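You operate a simulated robot arm through the tools that you are given. There is no shell and no other tool. Be economical: measure what you need, move in short steps, check, and stop when the job is done.

You are at the controls of a simulated two-armed robot. One attempt, no reset.

JOB
Shut the blue drawer. Fetch the yellow dust cap from the top of the orange bench and set it on the top of the grey stand. Put the green box labelled "597" from the top of the cream table on top of the brown flat carton there and the green box marked "405" on the lower shelf of battery cart four. Any order will do.

Only the result counts: the job must be done as asked and must still hold three seconds after the hand-in. Knocking over, shifting, dropping, spilling or breaking anything else fails it. Lids that push on must go on centred and level and be pressed home; caps that screw on are set level and turned clockwise until they are tight.

ROBOT AND FRAMES
Two 7-joint arms with two-finger grippers on one trunk, on a base that drives. Base frame: it is fixed to the floor where the robot stands at the start and does not move with it; the origin is under the middle of the robot, x ahead of it, y to its left, z up. Readings come in m, degrees, newtons and seconds.
The left shoulder is at the start at [0.078, 0.151, 0.888], the right one opposite. With the tool pointing down near the work surface each hand reaches from about 0.1 to 0.76 m from the robot's upright axis, wherever it stands, measured 20 degrees to its own side. Places, roughly: blue drawer [0.6, 0.1, 0.7]; flat carton [-2.75, 0, 1]; green box [-2.5, 0.5, 1]; lower shelf of battery cart four [-2.1, 0, 0.2]; top of the grey stand [-1.8, 2.5, 0.9]; yellow dust cap (3x3x3 cm) [-1.1, 1.4, 0.8]. Payload 2.54 kg a hand.
The tool frame of a hand sits at the grasp point between the pads (the TCP): z along the fingers, y along the line on which they close. The tips reach 0.03 m beyond it. Largest opening 0.116 m; the body of the gripper starts 0.095 m behind the TCP.
Orientation is that of the tool frame in the base frame, as [roll, pitch, yaw] about the fixed x, y, z axes, in that order (R = Rz(yaw) Ry(pitch) Rx(roll)). With the fingers straight down and closing along the base's y, the tool's x points along the base's -x, its y along +y and its z along -z.

CONTROLS
- The arms move only by the tool step_arm. It takes "left_deltas", "right_deltas" or both (then of equal length, played together; a hand with none holds still); each is a list of rows, each a list of 7 numbers: the shift along the base's x, y, z in m, then the turn, a rotation vector about the base's x, y, z in degrees, then the opening, from 0 (shut) to 1 (fully open). In form: [[dx, dy, dz, wx, wy, wz, jaw], ...]. A call has 1 to 20 rows; each row shifts and turns the commanded pose from where the row before left it. Each row takes 0.2 s and may step no farther than 0.05 m and 8.6 degrees from the row before; otherwise, or with a gripper value out of range, the whole call is refused. Where a pose cannot be reached the arm comes as near as it can. A force on the tool above 40 N (or 10 N above the force at the start of the call, whichever is more), or a blocked arm, ends the call early, and 0.2 s more pass. The fingers move at their own pace (about 0.072 m/s each) and stop on an object; they squeeze with about 42 N. The grip force told is the motor's: it shows also when the fingers shut on nothing. Time passes only in rows, and 0.2 s behind the last, so rows that do not move let the fingers close. It gives the time, the measured TCP pose, the force on the tool (base axes), the opening and the grip force at its end, in the units of the frame above (readings bear some noise), with the torque about the TCP (base axes, N m) and any sound that the robot's microphone picked up.
- Cameras (640 x 400 px; columns grow to the right, rows downward): "scene" is now at [0.1575, 0.0059, 1.0136]; the picture's right is [0.04, -1.00, 0.00], its down [-0.52, -0.02, -0.86] and it looks along [0.86, 0.04, -0.52] (base axes); focal length 214 px, centre (320, 200). "left" rides on the left gripper at [0.069, 0.015, -0.122] in its tool frame; the picture's right is [-0.21, 0.98, 0.00], its down [-0.83, -0.18, -0.53] and it looks along [-0.52, -0.11, 0.85] (tool axes); focal length 251 px, centre (320, 200). "right" rides on the right gripper at [0.069, -0.015, -0.122] in its tool frame; the picture's right is [0.21, 0.98, 0.00], its down [-0.83, 0.18, -0.53] and it looks along [-0.52, 0.11, 0.85] (tool axes); focal length 251 px, centre (320, 200). There is no depth. A picture from a camera that has moved, and an enlarged one, comes with that camera's place and axes in the base frame and with its lens.
- get_image(camera): a new picture of that camera. It takes no simulated time.
- lift_body(by): slides the trunk up (or, below 0, down) by that many m; the arms and the scene camera ride with it, the base frame stays. It gives what a move gives, with no picture.
- drive_base(legs): drives the robot by 1 to 6 legs, each [ahead, left, turn to the left] in m, m and degrees, along the robot's own axes; the way and the turn of a leg run together, so that a leg with both is an arc; at most 1.5 m and 180 degrees a leg. The arms and the cameras ride along, it lands a little off, and it stops where it bumps. It gives what a move gives.
- head_to(pan, tilt): turns the head with the scene camera to pan (to the left, within 80 degrees either way) and tilt (down, from -29 to 69), counted from straight ahead of the robot. It gives what a move gives.
- inspect(camera, box): a new picture of the part [left, top, right, bottom] of that camera's present view, enlarged. It takes no simulated time.
- close_job(): hands the job in; it is judged then, once.

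Work in short steps. Places have to be worked out from the pictures, the camera data and where the tool is seen: move nearer, look again, correct. Check each grasp and each placing, and mend what went wrong. You have 165 turns and 122 pictures in all, those below and enlarged ones among them. Open the grippers and draw the arms clear of the work before you hand the job in, unless the task says otherwise; then end with one line.

The tools are called after "Request:" as a command line: name --argument value ..., lists and objects as JSON in quotes. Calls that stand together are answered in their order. step_arm: Moves the arms, as the interface text tells. Its arguments: {"type":"object","properties":{"left_deltas":{"type":"array","items":{"type":"array","items":{"type":"number"}}},"right_deltas":{"type":"array","items":{"type":"array","items":{"type":"number"}}}},"required":[]} The other tools are called the same way: lift_body (by) slides the trunk up or down; drive_base (legs) drives the base; head_to (pan, tilt) turns the head that bears the scene camera; get_image (camera) takes a picture; inspect (camera, box) takes an enlarged picture of a part of a camera's view; close_job () hands the job in.

At the start:

```text
time: 0.0
left_tool_pos: [0.42, 0.2352, 0.9711]
left_orientation: [-180.0, 0.0, -180.0]
left_wrist_force: [-0.2, 0.1, 0.3]
left_ft_torque: [0.0, -0.04, 0.0]
left_opening: 0.1159
left_gripper_force: 0.1
right_tool_pos: [0.4582, -0.1486, 0.9213]
right_orientation: [-180.0, 0.0, 180.0]
right_wrist_force: [0.0, 0.3, 0.9]
right_ft_torque: [-0.01, -0.02, 0.0]
right_opening: 0.1161
right_gripper_force: 0.2
trunk travel left (down, up): [-0.125, 0.164]
robot x, y, heading: [-0.001, 0.0005, 0.0]
head pan, tilt: [2.5, 31.1]
```

scene: 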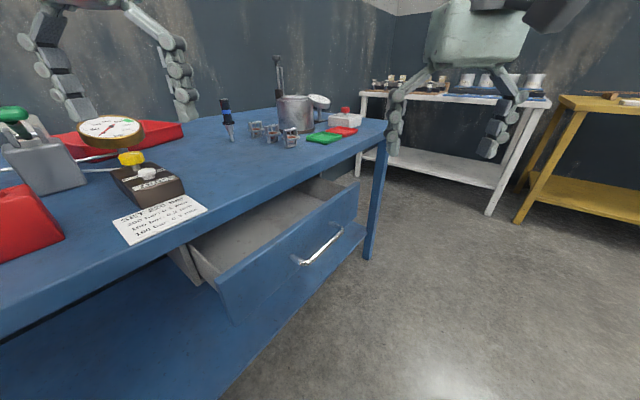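
right: 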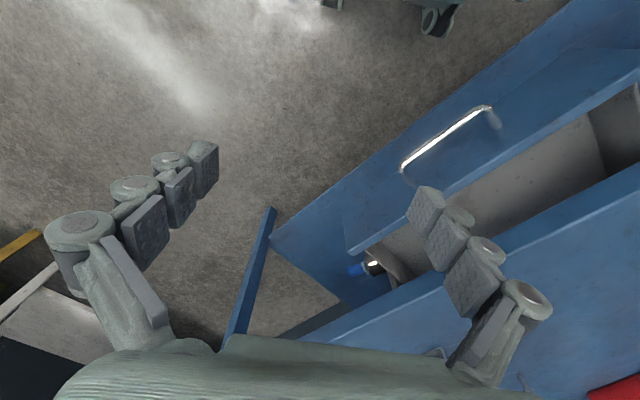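
left: 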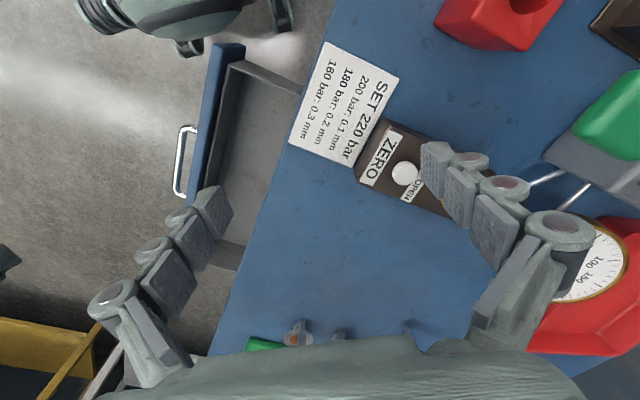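

The drawer handle triangulates to about (0.46, 0.015, 0.73), with the closing direction about (0.565, 0.825). I bring the closed right hand in front of it, yawed along the front and tilted.

Request:
step_arm --right_deltas '[[-0.01, 0, 0, 0, 0, 8, 0], [-0.01, 0.01, 0, 0, 0, 8, 0], [-0.01, 0.02, 0, 0, 0, 8, 0], [-0.007, 0.02, 0, 0, 0, 8, 0], [0, 0.02, 0, 0, 0, 8, 0], [0, 0.02, 0, 0, 0, 8, 0], [0, 0.016, 0, 0, 0, 8, 0], [0, 0, 0, 6.19, -4.24, 0, 0], [0, 0, 0, 6.19, -4.24, 0, 0], [0, 0, 0, 6.19, -4.24, 0, 0], [0, 0, 0, 6.19, -4.24, 0, 0], [0, 0, -0.04, 0, 0, 0, 0], [0, 0, -0.04, 0, 0, 0, 0]]'

Request:
get_image --camera "scene"

Request:
get_image --camera "right"

```text
time: 2.8
left_tool_pos: [0.4192, 0.235, 0.9712]
left_orientation: [179.9, 0.0, 180.0]
left_wrist_force: [0.8, 0.8, -0.2]
left_ft_torque: [0.02, 0.0, -0.01]
left_opening: 0.1159
left_gripper_force: 0.1
right_tool_pos: [0.4206, -0.0421, 0.8406]
right_orientation: [-179.8, 30.1, -124.0]
right_wrist_force: [0.0, 0.1, 0.4]
right_ft_torque: [0.0, 0.02, 0.02]
right_opening: 0.0
right_gripper_force: 28.4
trunk travel left (down, up): [-0.125, 0.164]
robot x, y, heading: [-0.0021, -0.0016, -0.1]
head pan, tilt: [2.5, 31.1]
```

```text
118 pictures are left
camera scene: at [0.1575, 0.0059, 1.0137], right [0.04, -1.0, 0.0], down [-0.52, -0.02, -0.86], along [0.86, 0.04, -0.52], focal length 214 px, centre (320, 200)
```

scene: 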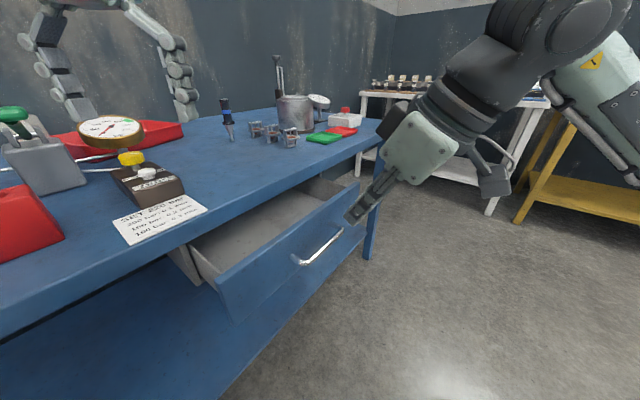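

```text
117 pictures are left
camera right: at [0.3651, -0.1512, 0.9112], right [-0.91, 0.39, -0.11], down [0.1, 0.47, 0.88], along [0.4, 0.79, -0.47], focal length 251 px, centre (320, 200)
```

right: 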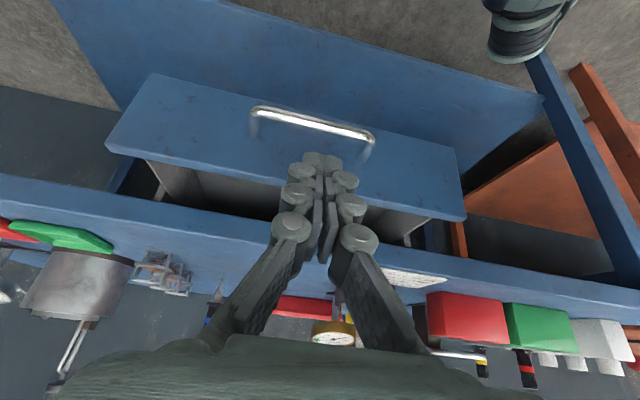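

The hand is well lined up with the handle. I lower it to handle height and push along the closing direction.

Request:
step_arm --right_deltas '[[0, 0, -0.04, 0, 0, 0, 0], [0, 0, -0.05, 0, 0, 0, 0], [0.0085, 0.0124, 0, 0, 0, 0, 0], [0.0085, 0.0124, 0, 0, 0, 0, 0], [0.0085, 0.0124, 0, 0, 0, 0, 0], [0.0085, 0.0124, 0, 0, 0, 0, 0], [0.0085, 0.0124, 0, 0, 0, 0, 0], [0.0085, 0.0124, 0, 0, 0, 0, 0], [0.0085, 0.0124, 0, 0, 0, 0, 0], [0.0085, 0.0124, 0, 0, 0, 0, 0], [0.0085, 0.0124, 0, 0, 0, 0, 0]]'

Request:
get_image --camera "scene"

```text
time: 5.2
left_tool_pos: [0.4213, 0.2356, 0.9719]
left_orientation: [180.0, 0.0, -179.9]
left_wrist_force: [-0.4, -0.2, 0.6]
left_ft_torque: [0.0, 0.0, 0.03]
left_opening: 0.116
left_gripper_force: 0.1
right_tool_pos: [0.4975, 0.0671, 0.7519]
right_orientation: [-179.8, 30.0, -124.0]
right_wrist_force: [-0.5, 0.2, 0.1]
right_ft_torque: [0.01, -0.06, -0.02]
right_opening: 0.0002
right_gripper_force: 29.0
trunk travel left (down, up): [-0.125, 0.164]
robot x, y, heading: [-0.0018, 0.0003, 0.2]
head pan, tilt: [2.5, 31.1]
```

```text
116 pictures are left
camera scene: at [0.1575, 0.0059, 1.0136], right [0.04, -1.0, 0.0], down [-0.52, -0.02, -0.86], along [0.86, 0.04, -0.52], focal length 214 px, centre (320, 200)
```

scene: 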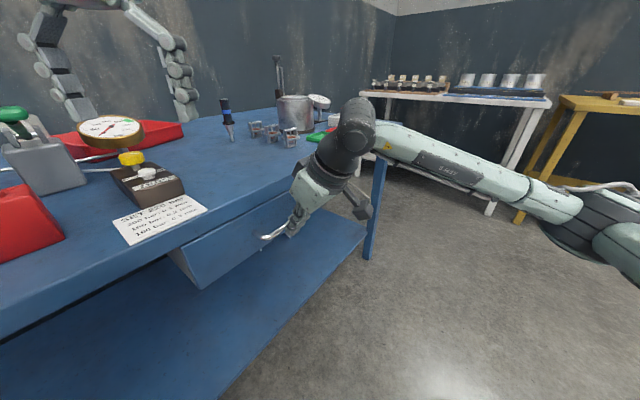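

The drawer is moving in with little force. I keep pushing.

Request:
step_arm --right_deltas '[[0.0085, 0.0124, 0, 0, 0, 0, 0], [0.0085, 0.0124, 0, 0, 0, 0, 0], [0.0085, 0.0124, 0, 0, 0, 0, 0], [0.0085, 0.0124, 0, 0, 0, 0, 0]]'

Request:
get_image --camera "scene"

Request:
get_image --camera "right"

```text
time: 5.6
left_tool_pos: [0.4215, 0.2342, 0.97]
left_orientation: [-180.0, 0.0, 179.9]
left_wrist_force: [-0.5, 0.3, 0.5]
left_ft_torque: [0.02, 0.01, 0.01]
left_opening: 0.1158
left_gripper_force: 0.1
right_tool_pos: [0.4995, 0.0711, 0.7459]
right_orientation: [-179.8, 28.5, -124.1]
right_wrist_force: [-2.0, -2.6, -2.6]
right_ft_torque: [-0.07, 0.05, -0.04]
right_opening: 0.0001
right_gripper_force: 28.9
trunk travel left (down, up): [-0.125, 0.164]
robot x, y, heading: [-0.0001, 0.0031, -0.2]
head pan, tilt: [2.5, 31.1]
stopped in row 1 (right hand): the force on the tool passed its limit at 51 N (the readings are from after the stop); the commanded pose is now the measured one
```

```text
115 pictures are left
camera scene: at [0.1574, 0.0054, 1.0135], right [0.04, -1.0, 0.0], down [-0.52, -0.02, -0.86], along [0.86, 0.04, -0.52], focal length 214 px, centre (320, 200)
```

scene: 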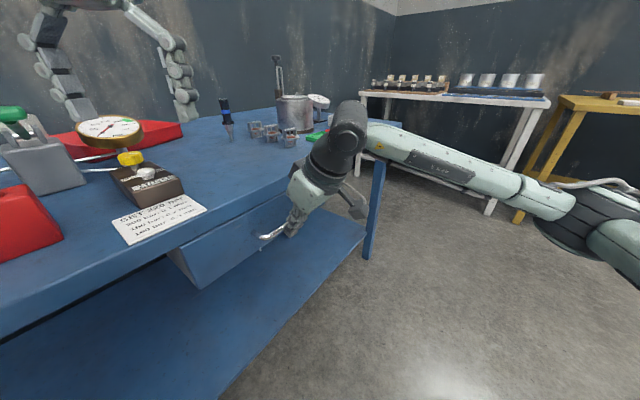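

```text
114 pictures are left
camera right: at [0.446, -0.0357, 0.8193], right [-0.91, 0.39, -0.1], down [0.11, 0.49, 0.86], along [0.39, 0.78, -0.49], focal length 251 px, centre (320, 200)
```

right: 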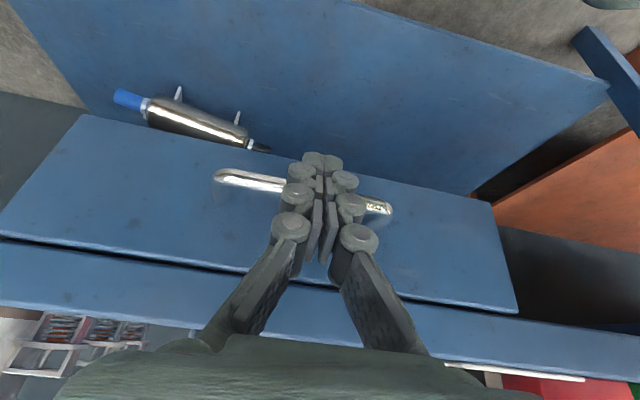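

The force spiked; the drawer may be home. I back off and look.

Request:
step_arm --right_deltas '[[-0.017, -0.0248, 0, 0, 0, 0, 0], [-0.017, -0.0248, 0, 0, 0, 0, 0], [-0.017, -0.0248, 0.02, 0, 0, 0, 0], [-0.01, -0.0248, 0.04, 0, 0, 0, 0], [-0.01, -0.0348, 0.04, 0, 0, 0, 0], [0, -0.04, 0.03, 0, 0, 0, 0]]'

Request:
get_image --camera "scene"

Request:
get_image --camera "right"

```text
refused: row 5 steps farther than a row can; nothing moved
```

```text
113 pictures are left
camera scene: at [0.1574, 0.0054, 1.0135], right [0.04, -1.0, 0.0], down [-0.52, -0.02, -0.86], along [0.86, 0.04, -0.52], focal length 214 px, centre (320, 200)
```

scene: 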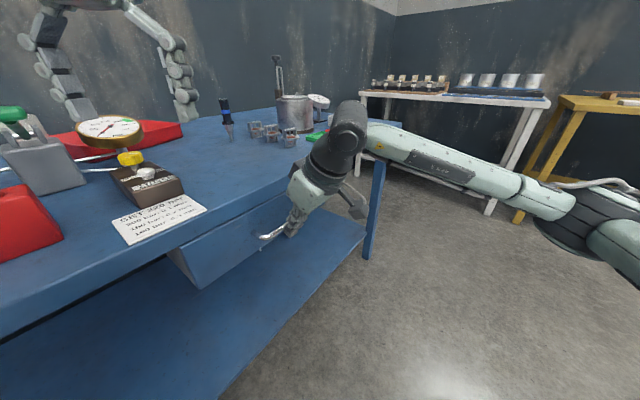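

```text
112 pictures are left
camera right: at [0.446, -0.0357, 0.8193], right [-0.91, 0.39, -0.1], down [0.11, 0.49, 0.86], along [0.39, 0.78, -0.49], focal length 251 px, centre (320, 200)
```

right: 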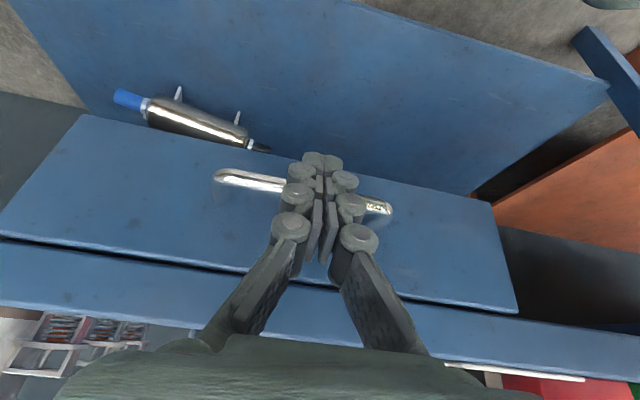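

A row was too long, so nothing moved. I repeat the retreat with smaller rows.

Request:
step_arm --right_deltas '[[-0.017, -0.0248, 0, 0, 0, 0, 0], [-0.017, -0.0248, 0, 0, 0, 0, 0], [-0.017, -0.0248, 0.02, 0, 0, 0, 0], [0, -0.02, 0.04, 0, 0, 0, 0], [0, -0.02, 0.04, 0, 0, 0, 0], [0, -0.03, 0.03, 0, 0, 0, 0]]'

Request:
get_image --camera "scene"

Request:
get_image --camera "right"

```text
time: 7.0
left_tool_pos: [0.42, 0.2351, 0.9715]
left_orientation: [180.0, 0.0, 179.9]
left_wrist_force: [0.2, -0.1, -0.3]
left_ft_torque: [-0.01, 0.02, -0.02]
left_opening: 0.1158
left_gripper_force: 0.0
right_tool_pos: [0.4517, -0.0731, 0.8768]
right_orientation: [-179.9, 28.6, -124.1]
right_wrist_force: [0.6, 0.1, 0.1]
right_ft_torque: [0.02, 0.01, -0.03]
right_opening: 0.0
right_gripper_force: 29.0
trunk travel left (down, up): [-0.125, 0.164]
robot x, y, heading: [-0.003, 0.0013, -0.4]
head pan, tilt: [2.5, 31.1]
```

```text
111 pictures are left
camera scene: at [0.1572, 0.0052, 1.0136], right [0.04, -1.0, 0.0], down [-0.52, -0.02, -0.86], along [0.86, 0.04, -0.52], focal length 214 px, centre (320, 200)
```

scene: 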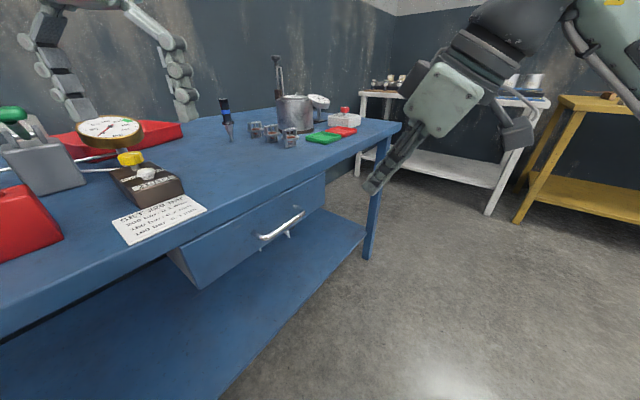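

```text
110 pictures are left
camera right: at [0.3973, -0.1794, 0.9501], right [-0.91, 0.39, -0.1], down [0.11, 0.49, 0.86], along [0.39, 0.78, -0.49], focal length 251 px, centre (320, 200)
```

right: 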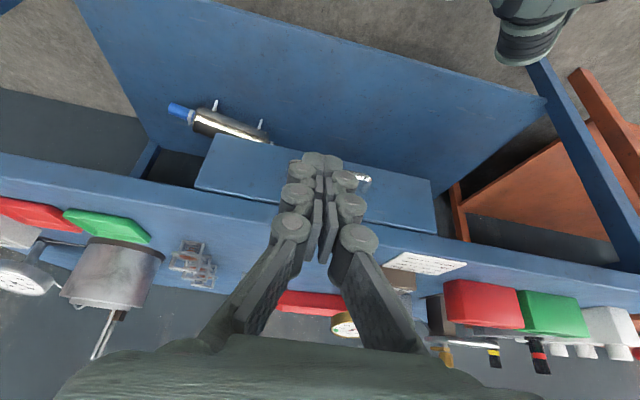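

The drawer appears to be nearly flush. I zoom in to check for any gap.

Request:
inspect --camera "scene" --box '[150, 150, 350, 290]'

Request:
inspect --camera "right" --box '[120, 100, 480, 300]'

```text
2.86 times, centred on (250, 220) of scene
camera zoom: at [0.1572, 0.0052, 1.0136], right [0.04, -1.0, 0.0], down [-0.52, -0.02, -0.86], along [0.86, 0.04, -0.52], focal length 613 px, centre (520, 143)
```

zoom: 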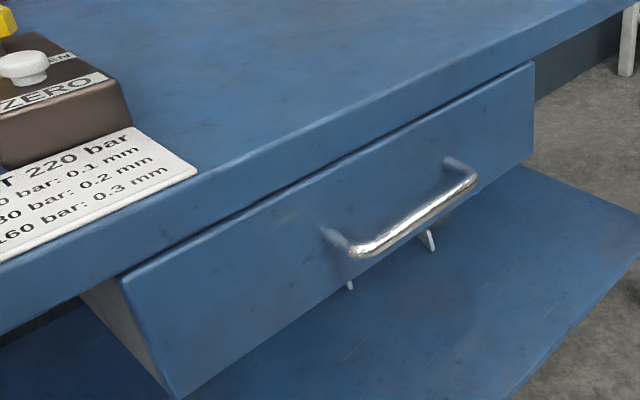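

```text
1.78 times, centred on (300, 200) of right
camera zoom: at [0.3973, -0.1794, 0.9501], right [-0.91, 0.39, -0.1], down [0.11, 0.49, 0.86], along [0.39, 0.78, -0.49], focal length 447 px, centre (356, 200)
```

zoom: 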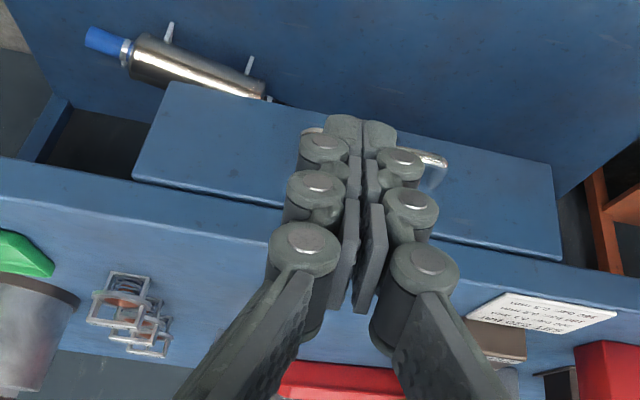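

The front sits tight under the edge, but I confirm by a second slow push to the stop.

Request:
step_arm --right_deltas '[[0, 0.03, -0.03, 0, 0, 0, 0], [0, 0.02, -0.04, 0, 0, 0, 0], [0, 0.02, -0.04, 0, 0, 0, 0], [0.017, 0.0248, -0.02, 0, 0, 0, 0], [0.017, 0.0248, 0, 0, 0, 0, 0], [0.0085, 0.0124, 0, 0, 0, 0, 0], [0.0028, 0.0041, 0, 0, 0, 0, 0], [0.0028, 0.0041, 0, 0, 0, 0, 0], [0.0028, 0.0041, 0, 0, 0, 0, 0], [0.0028, 0.0041, 0, 0, 0, 0, 0], [0.0028, 0.0041, 0, 0, 0, 0, 0]]'

```text
time: 9.4
left_tool_pos: [0.4193, 0.2332, 0.9715]
left_orientation: [-180.0, 0.0, 179.8]
left_wrist_force: [0.4, -0.5, -0.4]
left_ft_torque: [-0.01, -0.02, 0.01]
left_opening: 0.1161
left_gripper_force: 0.1
right_tool_pos: [0.5019, 0.073, 0.7415]
right_orientation: [180.0, 27.5, -124.3]
right_wrist_force: [-1.0, -1.5, -1.9]
right_ft_torque: [-0.08, 0.01, -0.02]
right_opening: 0.0
right_gripper_force: 27.9
trunk travel left (down, up): [-0.125, 0.164]
robot x, y, heading: [0.0011, -0.0018, -0.4]
head pan, tilt: [2.5, 31.1]
stopped in row 11 (right hand): the force on the tool passed its limit at 46 N (the readings are from after the stop); the commanded pose is now the measured one
```

Same hard stop, so the drawer is shut. I retreat the right hand and restore its neutral pose.

Request:
step_arm --right_deltas '[[-0.017, -0.0248, 0, 0, 0, 0, 0], [-0.017, -0.0248, 0, 0, 0, 0, 0], [-0.017, -0.0248, 0.02, 0, 0, 0, 0], [0, -0.02, 0.04, 0, 0, 0, 0], [0, -0.02, 0.04, 0, 0, 0, 0], [0, -0.03, 0.03, 0, 0, 0, 0], [-0.01, -0.03, 0.03, -5.7, 3.9, 0, 0.2], [-0.01, -0.03, 0.02, -5.7, 3.9, 0, 0.4], [-0.01, -0.03, 0, -5.7, 3.9, 0, 0.6], [-0.01, -0.02, 0, -5.7, 3.9, 0, 0.8], [-0.02, 0, 0, 0, 0, -8, 1], [-0.02, 0, 0, 0, 0, -8, 1], [-0.02, 0, 0, 0, 0, -8, 1], [-0.02, 0, 0, 0, 0, -8, 1], [0, 0, 0, 0, 0, -8, 1], [0, 0, 0, 0, 0, -8, 1], [0, 0, 0, 0, 0, -8, 1]]'

Request:
get_image --camera "scene"

```text
time: 13.0
left_tool_pos: [0.4205, 0.2334, 0.972]
left_orientation: [180.0, 0.0, 179.8]
left_wrist_force: [0.2, 0.6, 0.5]
left_ft_torque: [0.0, 0.0, -0.01]
left_opening: 0.1159
left_gripper_force: 0.1
right_tool_pos: [0.3317, -0.1806, 0.9229]
right_orientation: [179.9, 0.1, 179.5]
right_wrist_force: [0.3, 0.0, 0.0]
right_ft_torque: [0.01, 0.01, 0.01]
right_opening: 0.1157
right_gripper_force: 0.0
trunk travel left (down, up): [-0.125, 0.164]
robot x, y, heading: [-0.0034, -0.0014, -0.0]
head pan, tilt: [2.5, 31.1]
```

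```text
107 pictures are left
camera scene: at [0.1568, 0.0045, 1.0136], right [0.04, -1.0, 0.0], down [-0.52, -0.02, -0.86], along [0.86, 0.03, -0.52], focal length 214 px, centre (320, 200)
```

scene: 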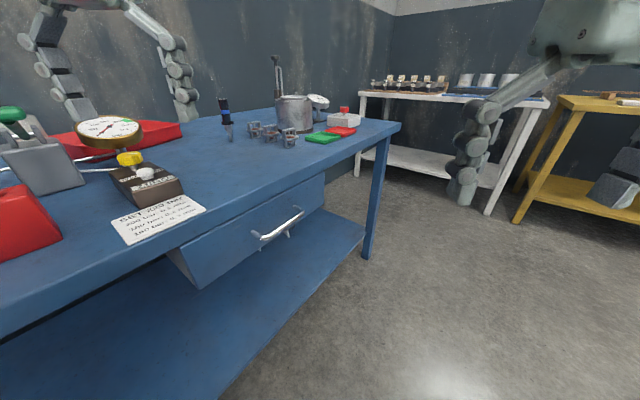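

Drawer done. Now I look around: head panned fully left to see the room.

Request:
head_to --pan 80 --tilt 15

Request:
get_image --camera "scene"

Request:
head_to --pan -80 --tilt 20

Request:
get_image --camera "scene"

```text
time: 14.5
left_tool_pos: [0.4208, 0.2328, 0.9706]
left_orientation: [-180.0, 0.0, 179.8]
left_wrist_force: [-0.1, 0.5, 0.1]
left_ft_torque: [-0.02, -0.01, 0.01]
left_opening: 0.1161
left_gripper_force: 0.1
right_tool_pos: [0.3303, -0.1807, 0.9225]
right_orientation: [179.9, -0.1, 179.7]
right_wrist_force: [0.1, 0.3, -0.3]
right_ft_torque: [0.0, 0.0, -0.04]
right_opening: 0.1162
right_gripper_force: 0.0
trunk travel left (down, up): [-0.125, 0.164]
robot x, y, heading: [-0.0016, -0.0034, -0.4]
head pan, tilt: [80.0, 15.0]
```

```text
106 pictures are left
camera scene: at [0.0835, 0.0928, 1.0395], right [0.98, -0.18, 0.0], down [-0.05, -0.25, -0.97], along [0.17, 0.95, -0.26], focal length 214 px, centre (320, 200)
```

scene: 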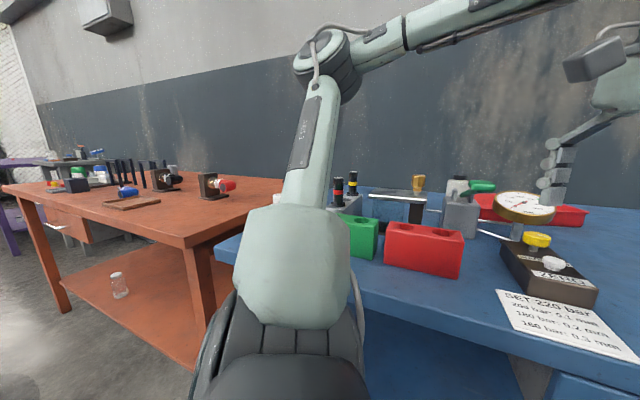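

```text
time: 17.0
left_tool_pos: [0.4189, 0.2342, 0.9718]
left_orientation: [179.9, 0.0, 179.8]
left_wrist_force: [-0.8, 0.0, -0.6]
left_ft_torque: [0.0, -0.02, 0.0]
left_opening: 0.1163
left_gripper_force: 0.0
right_tool_pos: [0.331, -0.1812, 0.922]
right_orientation: [180.0, -0.1, 179.6]
right_wrist_force: [0.0, -0.5, 0.1]
right_ft_torque: [-0.01, -0.01, -0.01]
right_opening: 0.1161
right_gripper_force: 0.1
trunk travel left (down, up): [-0.125, 0.164]
robot x, y, heading: [-0.0023, 0.0014, -0.2]
head pan, tilt: [-80.0, 20.0]
```

```text
105 pictures are left
camera scene: at [0.0828, -0.0909, 1.0314], right [-0.99, -0.17, 0.0], down [-0.06, 0.34, -0.94], along [0.16, -0.93, -0.34], focal length 214 px, centre (320, 200)
```

scene: 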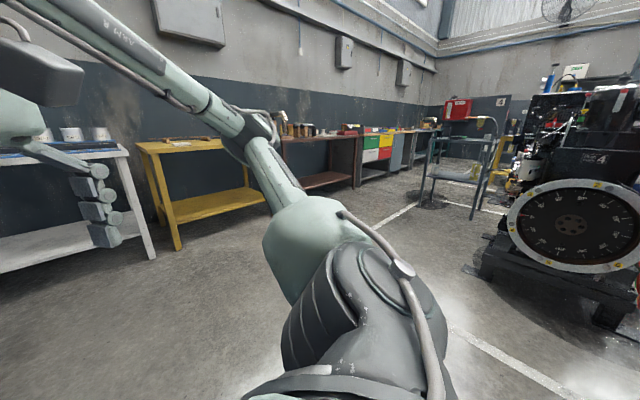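

The orange bench runs along the left, with its front edge from about (-0.15, 0.61) to (-1.33, 1.46). I raise the left hand slightly, back off 0.7 m, turn to face the bench and look.

Request:
step_arm --left_deltas '[[0, 0, 0.04, 0, 0, 0, 1], [-0.03, 0, 0.02, 0, 0, 0, 1], [-0.04, 0, 0, 0, 0, 0, 1], [-0.03, 0, 0, 0, 0, 0, 1]]'

Request:
drive_base --legs '[[-0.7, 0, 0], [0, 0, 54]]'

Request:
head_to --pan 35 --tilt 15

Request:
get_image --camera "scene"

```text
time: 18.0
left_tool_pos: [0.3198, 0.2348, 1.0329]
left_orientation: [180.0, 0.1, 179.9]
left_wrist_force: [-0.1, 0.1, 0.1]
left_ft_torque: [0.01, 0.01, 0.02]
left_opening: 0.1159
left_gripper_force: 0.1
right_tool_pos: [0.3306, -0.1813, 0.9217]
right_orientation: [-180.0, 0.1, 179.7]
right_wrist_force: [0.1, -0.2, -0.6]
right_ft_torque: [0.0, 0.0, -0.03]
right_opening: 0.1156
right_gripper_force: 0.1
trunk travel left (down, up): [-0.125, 0.164]
robot x, y, heading: [-0.001, -0.0012, -0.4]
head pan, tilt: [-80.0, 20.0]
```

```text
time: 24.3
left_tool_pos: [-0.7116, 0.401, 1.034]
left_orientation: [-179.9, -0.1, -125.7]
left_wrist_force: [-0.4, 1.1, -0.1]
left_ft_torque: [-0.01, 0.01, -0.02]
left_opening: 0.1162
left_gripper_force: 0.1
right_tool_pos: [-0.3675, 0.1669, 0.9219]
right_orientation: [-180.0, 0.0, -125.8]
right_wrist_force: [-0.5, -0.6, -0.1]
right_ft_torque: [-0.02, 0.02, -0.03]
right_opening: 0.1159
right_gripper_force: 0.1
trunk travel left (down, up): [-0.125, 0.164]
robot x, y, heading: [-0.7093, 0.0039, 54.5]
head pan, tilt: [-80.0, 20.0]
```

```text
time: 26.3
left_tool_pos: [-0.7113, 0.4004, 1.0325]
left_orientation: [180.0, 0.0, -125.6]
left_wrist_force: [0.7, -0.2, 0.3]
left_ft_torque: [-0.01, 0.03, 0.02]
left_opening: 0.1161
left_gripper_force: 0.1
right_tool_pos: [-0.3666, 0.1658, 0.9214]
right_orientation: [-179.9, 0.0, -125.9]
right_wrist_force: [0.1, 0.4, -0.6]
right_ft_torque: [-0.03, 0.01, 0.02]
right_opening: 0.1158
right_gripper_force: 0.1
trunk travel left (down, up): [-0.125, 0.164]
robot x, y, heading: [-0.7076, 0.0015, 54.6]
head pan, tilt: [35.0, 15.0]
```

```text
104 pictures are left
camera scene: at [-0.6651, 0.1517, 1.0396], right [1.0, -0.01, 0.0], down [0.0, -0.26, -0.97], along [0.01, 0.97, -0.26], focal length 214 px, centre (320, 200)
```

scene: 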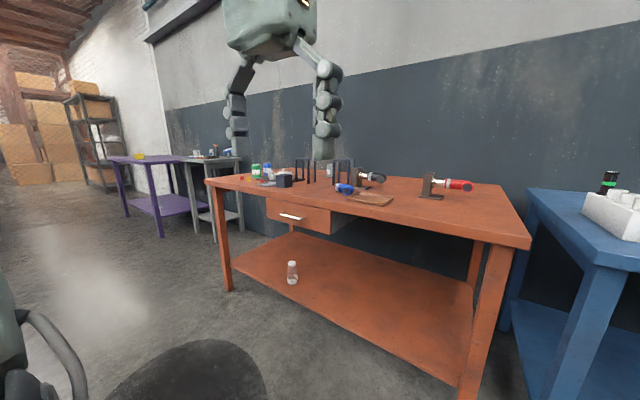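

The orange bench with clutter at its left end is visible, and the grey stand stands behind it. I zoom on the clutter to find the yellow cap.

Request:
inspect --camera "scene" --box '[190, 140, 350, 240]'

```text
4.00 times, centred on (270, 190) of scene
camera zoom: at [-0.6651, 0.1517, 1.0396], right [1.0, -0.01, 0.0], down [0.0, -0.26, -0.97], along [0.01, 0.97, -0.26], focal length 858 px, centre (520, 240)
```

zoom: 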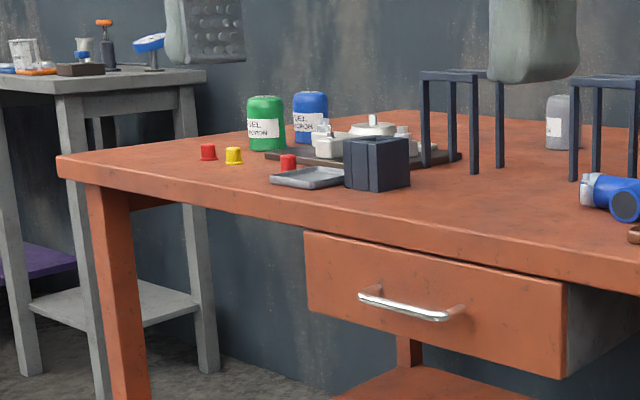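

The cap is roughly at (-1.08, 1.42, 0.83) beside a red one. I drive left along the bench, then partly forward, and look down.

Request:
drive_base --legs '[[0, 0.92, 0], [0.34, 0, 0]]'

Request:
head_to --pan 15 --tilt 30

Request:
get_image --camera "scene"

Request:
get_image --camera "left"

```text
time: 37.2
left_tool_pos: [-1.2481, 1.2028, 1.0327]
left_orientation: [180.0, -0.1, -125.9]
left_wrist_force: [-0.7, -0.4, -0.3]
left_ft_torque: [0.01, -0.03, 0.0]
left_opening: 0.1162
left_gripper_force: 0.1
right_tool_pos: [-0.904, 0.9695, 0.9218]
right_orientation: [-179.9, 0.1, -126.1]
right_wrist_force: [-0.3, 0.9, 0.1]
right_ft_torque: [0.01, 0.01, 0.02]
right_opening: 0.1162
right_gripper_force: 0.1
trunk travel left (down, up): [-0.125, 0.164]
robot x, y, heading: [-1.2414, 0.8048, 54.1]
head pan, tilt: [35.0, 15.0]
```

```text
time: 38.0
left_tool_pos: [-1.2476, 1.2038, 1.0321]
left_orientation: [179.9, 0.0, -126.0]
left_wrist_force: [0.3, 0.0, 0.2]
left_ft_torque: [0.03, -0.02, 0.01]
left_opening: 0.1161
left_gripper_force: 0.0
right_tool_pos: [-0.9041, 0.9687, 0.9216]
right_orientation: [-179.9, 0.0, -126.2]
right_wrist_force: [-0.6, -0.8, 0.6]
right_ft_torque: [-0.02, -0.03, -0.01]
right_opening: 0.1156
right_gripper_force: 0.0
trunk travel left (down, up): [-0.125, 0.164]
robot x, y, heading: [-1.2504, 0.807, 54.0]
head pan, tilt: [15.0, 30.0]
```

```text
102 pictures are left
camera scene: at [-1.1728, 0.9463, 1.0154], right [0.93, -0.36, 0.0], down [-0.18, -0.47, -0.87], along [0.31, 0.81, -0.5], focal length 214 px, centre (320, 200)
```

scene: 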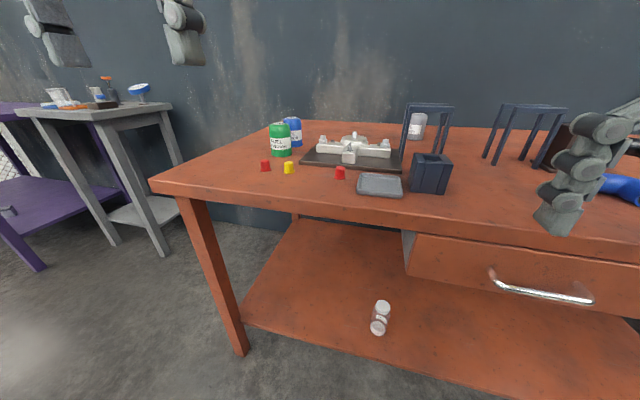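

```text
101 pictures are left
camera left: at [-1.3015, 1.1568, 1.1548], right [-0.66, 0.75, 0.0], down [0.63, 0.56, 0.53], along [0.4, 0.35, -0.85], focal length 251 px, centre (320, 200)
```

left: 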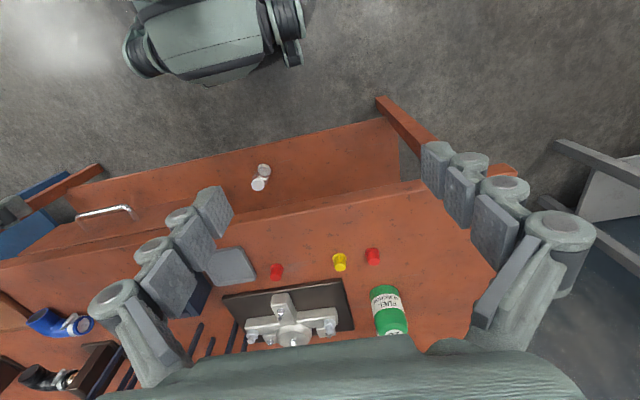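

Both views agree: the cap centre is at (-1.076, 1.402, 0.833). I move the left hand above it with a narrow opening because a red cap stands 6 cm away, and look again.

Request:
step_arm --left_deltas '[[0.0286, 0.033, 0, 0, 0, 0, 0.5], [0.0286, 0.033, 0, 0, 0, 0, 0.45], [0.0286, 0.033, 0, 0, 0, 0, 0.45], [0.0286, 0.033, -0.03, 0, 0, 0, 0.45], [0.0286, 0.033, -0.03, 0, 0, 0, 0.45], [0.0286, 0.033, -0.03, 0, 0, 0, 0.45]]'

Request:
get_image --camera "left"

Request:
inspect --camera "scene" --box '[220, 100, 380, 200]'

```text
refused: row 4 steps farther than a row can; nothing moved
```

```text
100 pictures are left
camera left: at [-1.3015, 1.1568, 1.1548], right [-0.66, 0.75, 0.0], down [0.63, 0.56, 0.53], along [0.4, 0.35, -0.85], focal length 251 px, centre (320, 200)
```

left: 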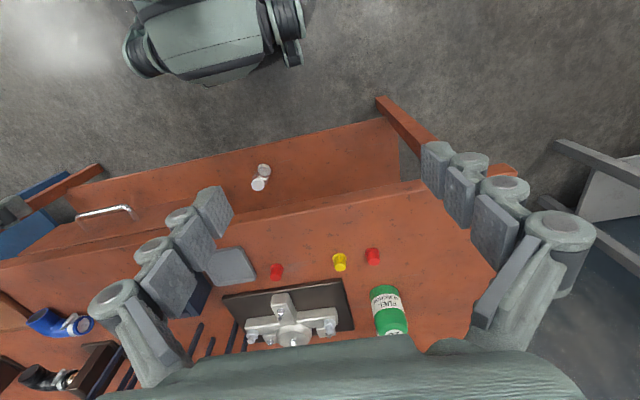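

```text
4.00 times, centred on (300, 150) of scene
camera zoom: at [-1.1728, 0.9463, 1.0154], right [0.93, -0.36, 0.0], down [-0.18, -0.47, -0.87], along [0.31, 0.81, -0.5], focal length 858 px, centre (400, 400)
```

zoom: 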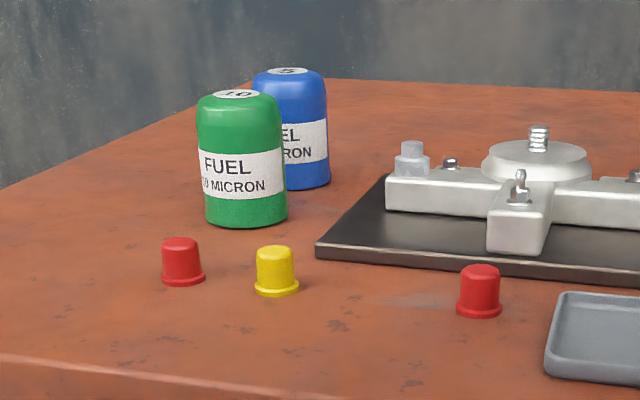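

The row limit was slightly passed; I split it into smaller rows.

Request:
step_arm --left_deltas '[[0.0286, 0.033, 0, 0, 0, 0, 0.5], [0.0286, 0.033, 0, 0, 0, 0, 0.45], [0.0286, 0.033, 0, 0, 0, 0, 0.45], [0.0286, 0.033, 0, 0, 0, 0, 0.45], [0.0286, 0.033, 0, 0, 0, 0, 0.45], [0.0286, 0.033, 0, 0, 0, 0, 0.45], [0, 0, -0.045, 0, 0, 0, 0.45], [0, 0, -0.045, 0, 0, 0, 0.45]]'

Request:
get_image --camera "left"

Request:
inspect --camera "scene" --box '[220, 100, 380, 200]'

```text
time: 39.8
left_tool_pos: [-1.1019, 1.3918, 0.9223]
left_orientation: [-179.9, 0.1, -126.0]
left_wrist_force: [0.2, 1.4, 0.2]
left_ft_torque: [0.0, 0.0, -0.01]
left_opening: 0.0521
left_gripper_force: 0.1
left hand out of reach, approached as far as the arm can: row 6
right_tool_pos: [-0.9043, 0.9691, 0.9213]
right_orientation: [-179.9, 0.1, -126.2]
right_wrist_force: [-0.3, 0.3, 0.4]
right_ft_torque: [0.02, 0.03, -0.05]
right_opening: 0.1159
right_gripper_force: 0.1
trunk travel left (down, up): [-0.125, 0.164]
robot x, y, heading: [-1.2449, 0.8089, 53.8]
head pan, tilt: [15.0, 30.0]
```

```text
98 pictures are left
camera left: at [-1.1549, 1.3451, 1.044], right [-0.66, 0.75, 0.0], down [0.63, 0.56, 0.54], along [0.4, 0.36, -0.84], focal length 251 px, centre (320, 200)
```

left: 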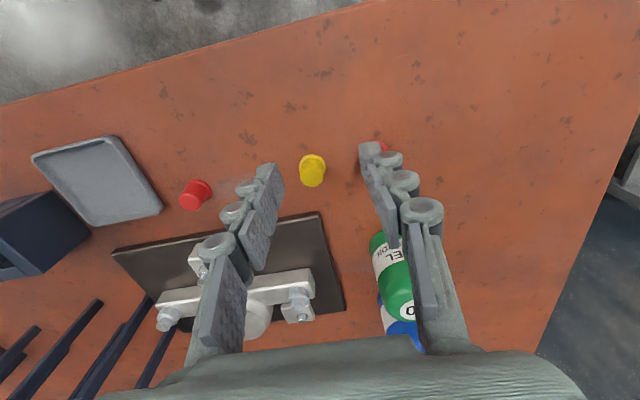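

```text
4.00 times, centred on (300, 150) of scene
camera zoom: at [-1.1727, 0.9463, 1.0154], right [0.93, -0.36, 0.0], down [-0.18, -0.47, -0.87], along [0.31, 0.81, -0.5], focal length 858 px, centre (400, 400)
```

zoom: 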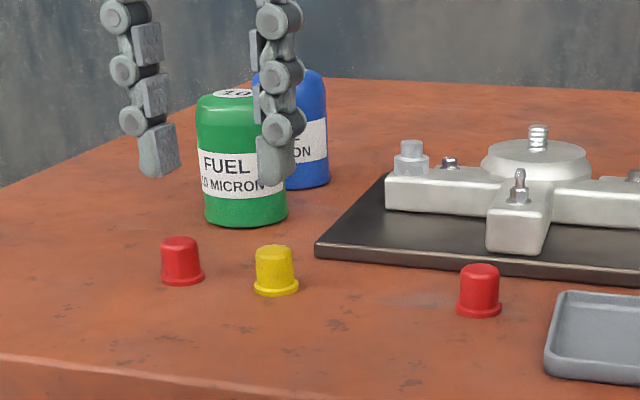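

The hand is at its reach limit, so I drive 6 cm forward and re-read the poses.

Request:
drive_base --legs '[[0.06, 0, 0]]'

Request:
get_image --camera "left"

```text
time: 40.8
left_tool_pos: [-1.066, 1.4396, 0.9221]
left_orientation: [180.0, 0.0, -126.1]
left_wrist_force: [-0.4, 0.3, 0.1]
left_ft_torque: [-0.02, 0.05, -0.01]
left_opening: 0.0523
left_gripper_force: 0.1
right_tool_pos: [-0.8703, 1.0158, 0.922]
right_orientation: [-180.0, -0.1, -126.2]
right_wrist_force: [-0.3, -0.4, 0.2]
right_ft_torque: [-0.03, 0.01, 0.01]
right_opening: 0.1162
right_gripper_force: 0.1
trunk travel left (down, up): [-0.125, 0.164]
robot x, y, heading: [-1.2074, 0.8537, 54.1]
head pan, tilt: [15.0, 30.0]
```

```text
96 pictures are left
camera left: at [-1.1202, 1.3925, 1.0439], right [-0.66, 0.75, 0.0], down [0.63, 0.56, 0.53], along [0.4, 0.35, -0.85], focal length 251 px, centre (320, 200)
```

left: 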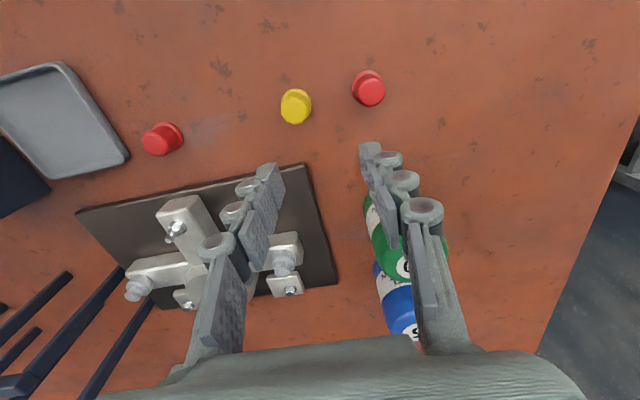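

The cap is at (-1.073, 1.406). I shift over it and descend to z≈0.855, with tips just above the bench top.

Request:
step_arm --left_deltas '[[-0.007, -0.0336, 0, 0, 0, 0, 0.45], [0, 0, 0, 0, 0, 0, 0.45], [0, 0, -0.025, 0, 0, 0, 0.45], [0, 0, -0.02, 0, 0, 0, 0.45]]'

Request:
get_image --camera "left"

Request:
inspect --camera "scene" --box '[220, 100, 380, 200]'

```text
time: 41.8
left_tool_pos: [-1.0743, 1.4071, 0.8761]
left_orientation: [-180.0, 0.0, -126.1]
left_wrist_force: [0.2, 0.4, 0.2]
left_ft_torque: [0.0, -0.01, 0.0]
left_opening: 0.0522
left_gripper_force: 0.0
right_tool_pos: [-0.8699, 1.0155, 0.9232]
right_orientation: [-180.0, 0.1, -126.0]
right_wrist_force: [-0.3, -0.2, -0.4]
right_ft_torque: [-0.02, 0.01, 0.0]
right_opening: 0.1159
right_gripper_force: 0.1
trunk travel left (down, up): [-0.125, 0.164]
robot x, y, heading: [-1.2101, 0.8543, 53.9]
head pan, tilt: [15.0, 30.0]
```

```text
95 pictures are left
camera left: at [-1.1275, 1.3599, 0.9991], right [-0.66, 0.75, 0.0], down [0.63, 0.56, 0.53], along [0.4, 0.35, -0.85], focal length 251 px, centre (320, 200)
```

left: 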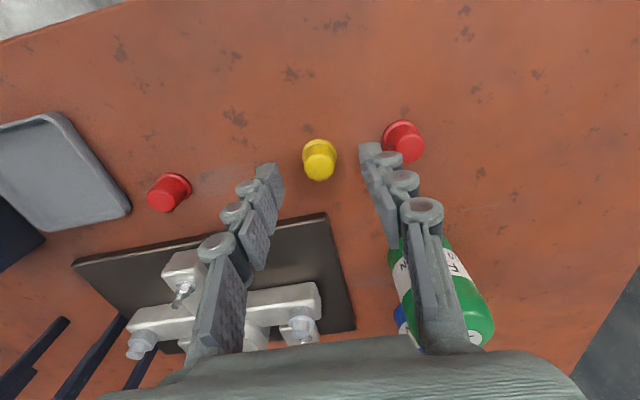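

```text
4.00 times, centred on (300, 150) of scene
camera zoom: at [-1.1383, 0.9936, 1.0154], right [0.93, -0.36, 0.0], down [-0.18, -0.47, -0.87], along [0.31, 0.81, -0.5], focal length 858 px, centre (400, 400)
```

zoom: 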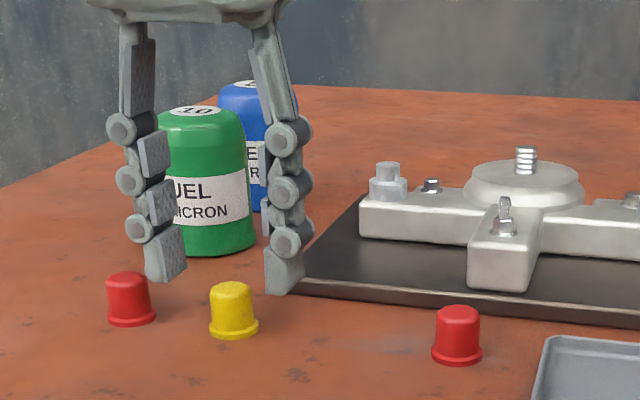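

Alignment is good, but the outer finger will be close to the red cap. I narrow to 0.40, bias 3 mm away, descend, and then close.

Request:
step_arm --left_deltas '[[0.002, -0.002, 0, 0, 0, 0, 0.4], [0, 0, 0, 0, 0, 0, 0.4], [0, 0, -0.011, 0, 0, 0, 0.4], [0, 0, -0.01, 0, 0, 0, 0.4], [0, 0, 0, 0, 0, 0, 0.4]]'

Request:
get_image --camera "left"

Request:
inspect --camera "scene" --box '[220, 100, 380, 200]'

```text
time: 43.0
left_tool_pos: [-1.0717, 1.4027, 0.8575]
left_orientation: [180.0, 0.0, -126.0]
left_wrist_force: [0.2, 1.3, 0.2]
left_ft_torque: [0.02, -0.02, -0.03]
left_opening: 0.0466
left_gripper_force: 0.1
right_tool_pos: [-0.8701, 1.0166, 0.9213]
right_orientation: [-180.0, 0.2, -126.2]
right_wrist_force: [-0.1, -0.4, 0.5]
right_ft_torque: [0.01, 0.02, -0.01]
right_opening: 0.1159
right_gripper_force: 0.1
trunk travel left (down, up): [-0.125, 0.164]
robot x, y, heading: [-1.2083, 0.851, 53.9]
head pan, tilt: [15.0, 30.0]
```

```text
93 pictures are left
camera left: at [-1.1254, 1.3567, 0.9797], right [-0.66, 0.75, 0.0], down [0.63, 0.56, 0.53], along [0.4, 0.35, -0.85], focal length 251 px, centre (320, 200)
```

left: 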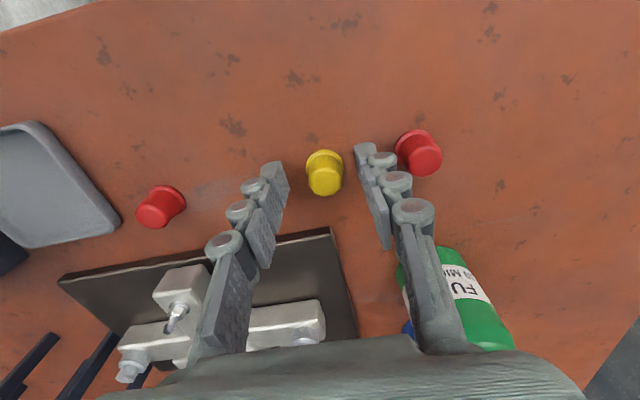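

```text
4.00 times, centred on (300, 150) of scene
camera zoom: at [-1.1383, 0.9936, 1.0154], right [0.93, -0.36, 0.0], down [-0.18, -0.47, -0.87], along [0.31, 0.81, -0.5], focal length 858 px, centre (400, 400)
```

zoom: 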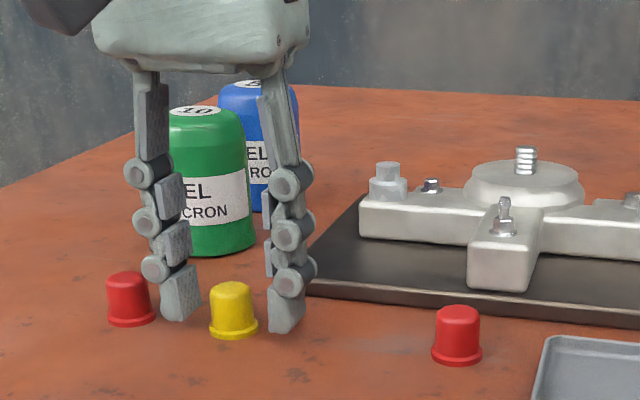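

The cap is between the fingers, tips about 1 cm above the bench. I close.

Request:
step_arm --left_deltas '[[0, 0, -0.003, 0, 0, 0, 0.3], [0, 0, 0, 0, 0, 0, 0], [0, 0, 0, 0, 0, 0, 0], [0, 0, 0, 0, 0, 0, 0]]'

```text
time: 44.0
left_tool_pos: [-1.072, 1.4043, 0.854]
left_orientation: [-180.0, 0.0, -126.0]
left_wrist_force: [0.0, 0.0, 0.5]
left_ft_torque: [-0.01, -0.01, 0.03]
left_opening: 0.0182
left_gripper_force: 42.5
right_tool_pos: [-0.8694, 1.0156, 0.9218]
right_orientation: [180.0, 0.1, -126.2]
right_wrist_force: [-0.1, -0.1, 0.5]
right_ft_torque: [-0.05, 0.0, 0.03]
right_opening: 0.116
right_gripper_force: 0.0
trunk travel left (down, up): [-0.125, 0.164]
robot x, y, heading: [-1.2101, 0.8521, 54.1]
head pan, tilt: [15.0, 30.0]
```

Held at 18 mm with 42 N. I lift and check.

Request:
step_arm --left_deltas '[[0, 0, 0.03, 0, 0, 0, 0], [0, 0, 0.04, 0, 0, 0, 0], [0, 0, 0.04, 0, 0, 0, 0], [-0.02, -0.03, 0.02, 0, 0, 0, 0], [-0.02, -0.03, 0.02, 0, 0, 0, 0], [-0.025, -0.034, 0, 0, 0, 0, 0], [-0.025, -0.034, 0, 0, 0, 0, 0], [-0.025, -0.034, 0, 0, 0, 0, 0]]'

Request:
get_image --camera "left"

Request:
head_to --pan 50 --tilt 15

Request:
get_image --camera "scene"

```text
time: 45.8
left_tool_pos: [-1.189, 1.2425, 1.0056]
left_orientation: [179.9, 0.1, -126.0]
left_wrist_force: [-0.2, -0.3, 0.0]
left_ft_torque: [0.0, 0.02, 0.01]
left_opening: 0.0182
left_gripper_force: 42.0
right_tool_pos: [-0.8699, 1.0152, 0.9217]
right_orientation: [-180.0, 0.1, -126.1]
right_wrist_force: [-0.5, 0.6, -0.1]
right_ft_torque: [-0.01, 0.02, 0.02]
right_opening: 0.1161
right_gripper_force: 0.0
trunk travel left (down, up): [-0.125, 0.164]
robot x, y, heading: [-1.2104, 0.8535, 53.8]
head pan, tilt: [15.0, 30.0]
```

```text
91 pictures are left
camera left: at [-1.2425, 1.1951, 1.1269], right [-0.66, 0.75, 0.0], down [0.63, 0.56, 0.53], along [0.4, 0.36, -0.84], focal length 251 px, centre (320, 200)
```

left: 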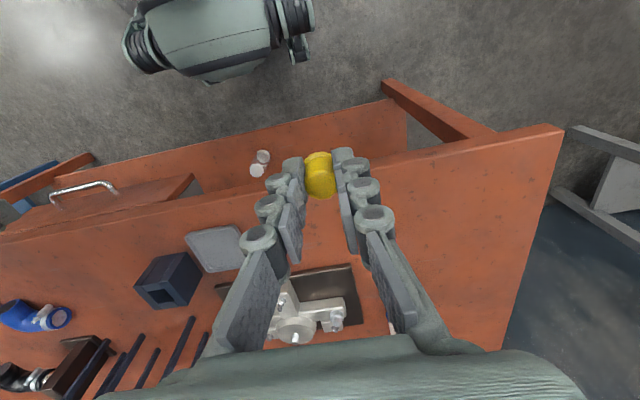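

```text
time: 46.8
left_tool_pos: [-1.1893, 1.2423, 1.0046]
left_orientation: [-179.9, 0.0, -126.1]
left_wrist_force: [-0.1, 0.1, -0.4]
left_ft_torque: [0.01, 0.0, 0.03]
left_opening: 0.0178
left_gripper_force: 42.1
right_tool_pos: [-0.8704, 1.0159, 0.9215]
right_orientation: [-179.9, 0.2, -126.1]
right_wrist_force: [-0.2, 0.8, -0.3]
right_ft_torque: [0.0, -0.02, 0.01]
right_opening: 0.1162
right_gripper_force: 0.1
trunk travel left (down, up): [-0.125, 0.164]
robot x, y, heading: [-1.2113, 0.8531, 54.2]
head pan, tilt: [50.0, 15.0]
```

```text
90 pictures are left
camera scene: at [-1.1932, 0.9998, 1.0395], right [0.97, 0.24, 0.0], down [0.06, -0.25, -0.97], along [-0.23, 0.94, -0.26], focal length 214 px, centre (320, 200)
```

scene: 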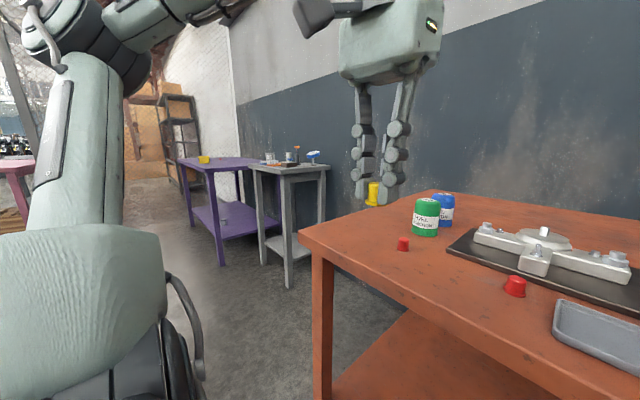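

The cap is held upright. I back off a little and move left toward the grey stand, then look.

Request:
drive_base --legs '[[-0.1, 0, 0], [0, 1.22, 0], [0.2, 0, 0]]'

Request:
head_to --pan 10 --tilt 20

Request:
get_image --camera "scene"

Request:
get_image --camera "left"

```text
time: 60.5
left_tool_pos: [-2.1066, 2.0251, 1.0043]
left_orientation: [180.0, 0.0, -125.9]
left_wrist_force: [0.5, -0.5, -0.4]
left_ft_torque: [0.0, 0.02, 0.02]
left_opening: 0.0181
left_gripper_force: 41.7
right_tool_pos: [-1.7874, 1.7976, 0.922]
right_orientation: [180.0, 0.1, -126.1]
right_wrist_force: [0.7, -0.8, -0.1]
right_ft_torque: [-0.01, 0.0, 0.02]
right_opening: 0.1161
right_gripper_force: 0.1
trunk travel left (down, up): [-0.125, 0.164]
robot x, y, heading: [-2.1282, 1.6341, 54.0]
head pan, tilt: [50.0, 15.0]
```

```text
time: 61.6
left_tool_pos: [-2.1063, 2.0241, 1.0053]
left_orientation: [180.0, 0.1, -125.9]
left_wrist_force: [0.3, -0.5, 0.6]
left_ft_torque: [0.01, 0.01, 0.02]
left_opening: 0.0193
left_gripper_force: 42.0
right_tool_pos: [-1.7881, 1.7983, 0.9215]
right_orientation: [180.0, 0.0, -126.0]
right_wrist_force: [0.8, 0.2, -0.4]
right_ft_torque: [-0.02, -0.02, -0.01]
right_opening: 0.1159
right_gripper_force: 0.1
trunk travel left (down, up): [-0.125, 0.164]
robot x, y, heading: [-2.1302, 1.6376, 53.8]
head pan, tilt: [10.0, 20.0]
```

```text
89 pictures are left
camera scene: at [-2.0475, 1.7745, 1.0314], right [0.9, -0.44, 0.0], down [-0.15, -0.31, -0.94], along [0.41, 0.85, -0.34], focal length 214 px, centre (320, 200)
```

scene: 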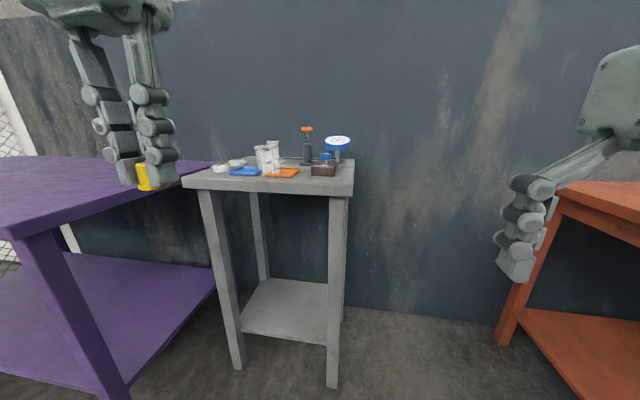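

```text
88 pictures are left
camera left: at [-2.1598, 1.9771, 1.1269], right [-0.66, 0.75, 0.0], down [0.63, 0.56, 0.53], along [0.4, 0.36, -0.85], focal length 251 px, centre (320, 200)
```

left: 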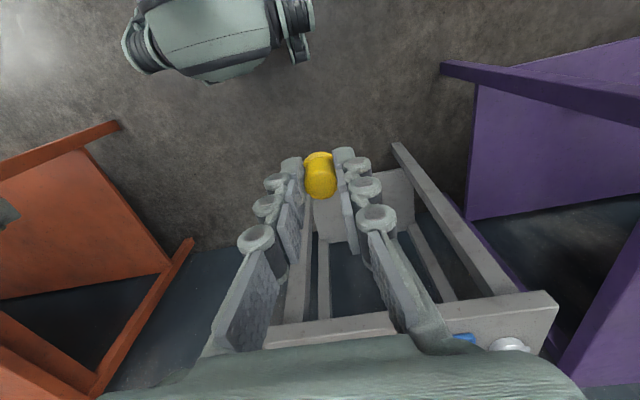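

I zoom on the stand top to find free space.

Request:
inspect --camera "scene" --box '[175, 105, 375, 230]'

```text
3.20 times, centred on (275, 168) of scene
camera zoom: at [-2.0475, 1.7745, 1.0314], right [0.9, -0.44, 0.0], down [-0.15, -0.31, -0.94], along [0.41, 0.85, -0.34], focal length 686 px, centre (464, 304)
```

zoom: 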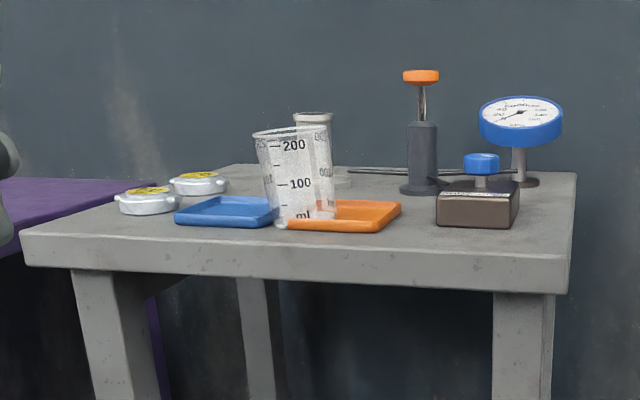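

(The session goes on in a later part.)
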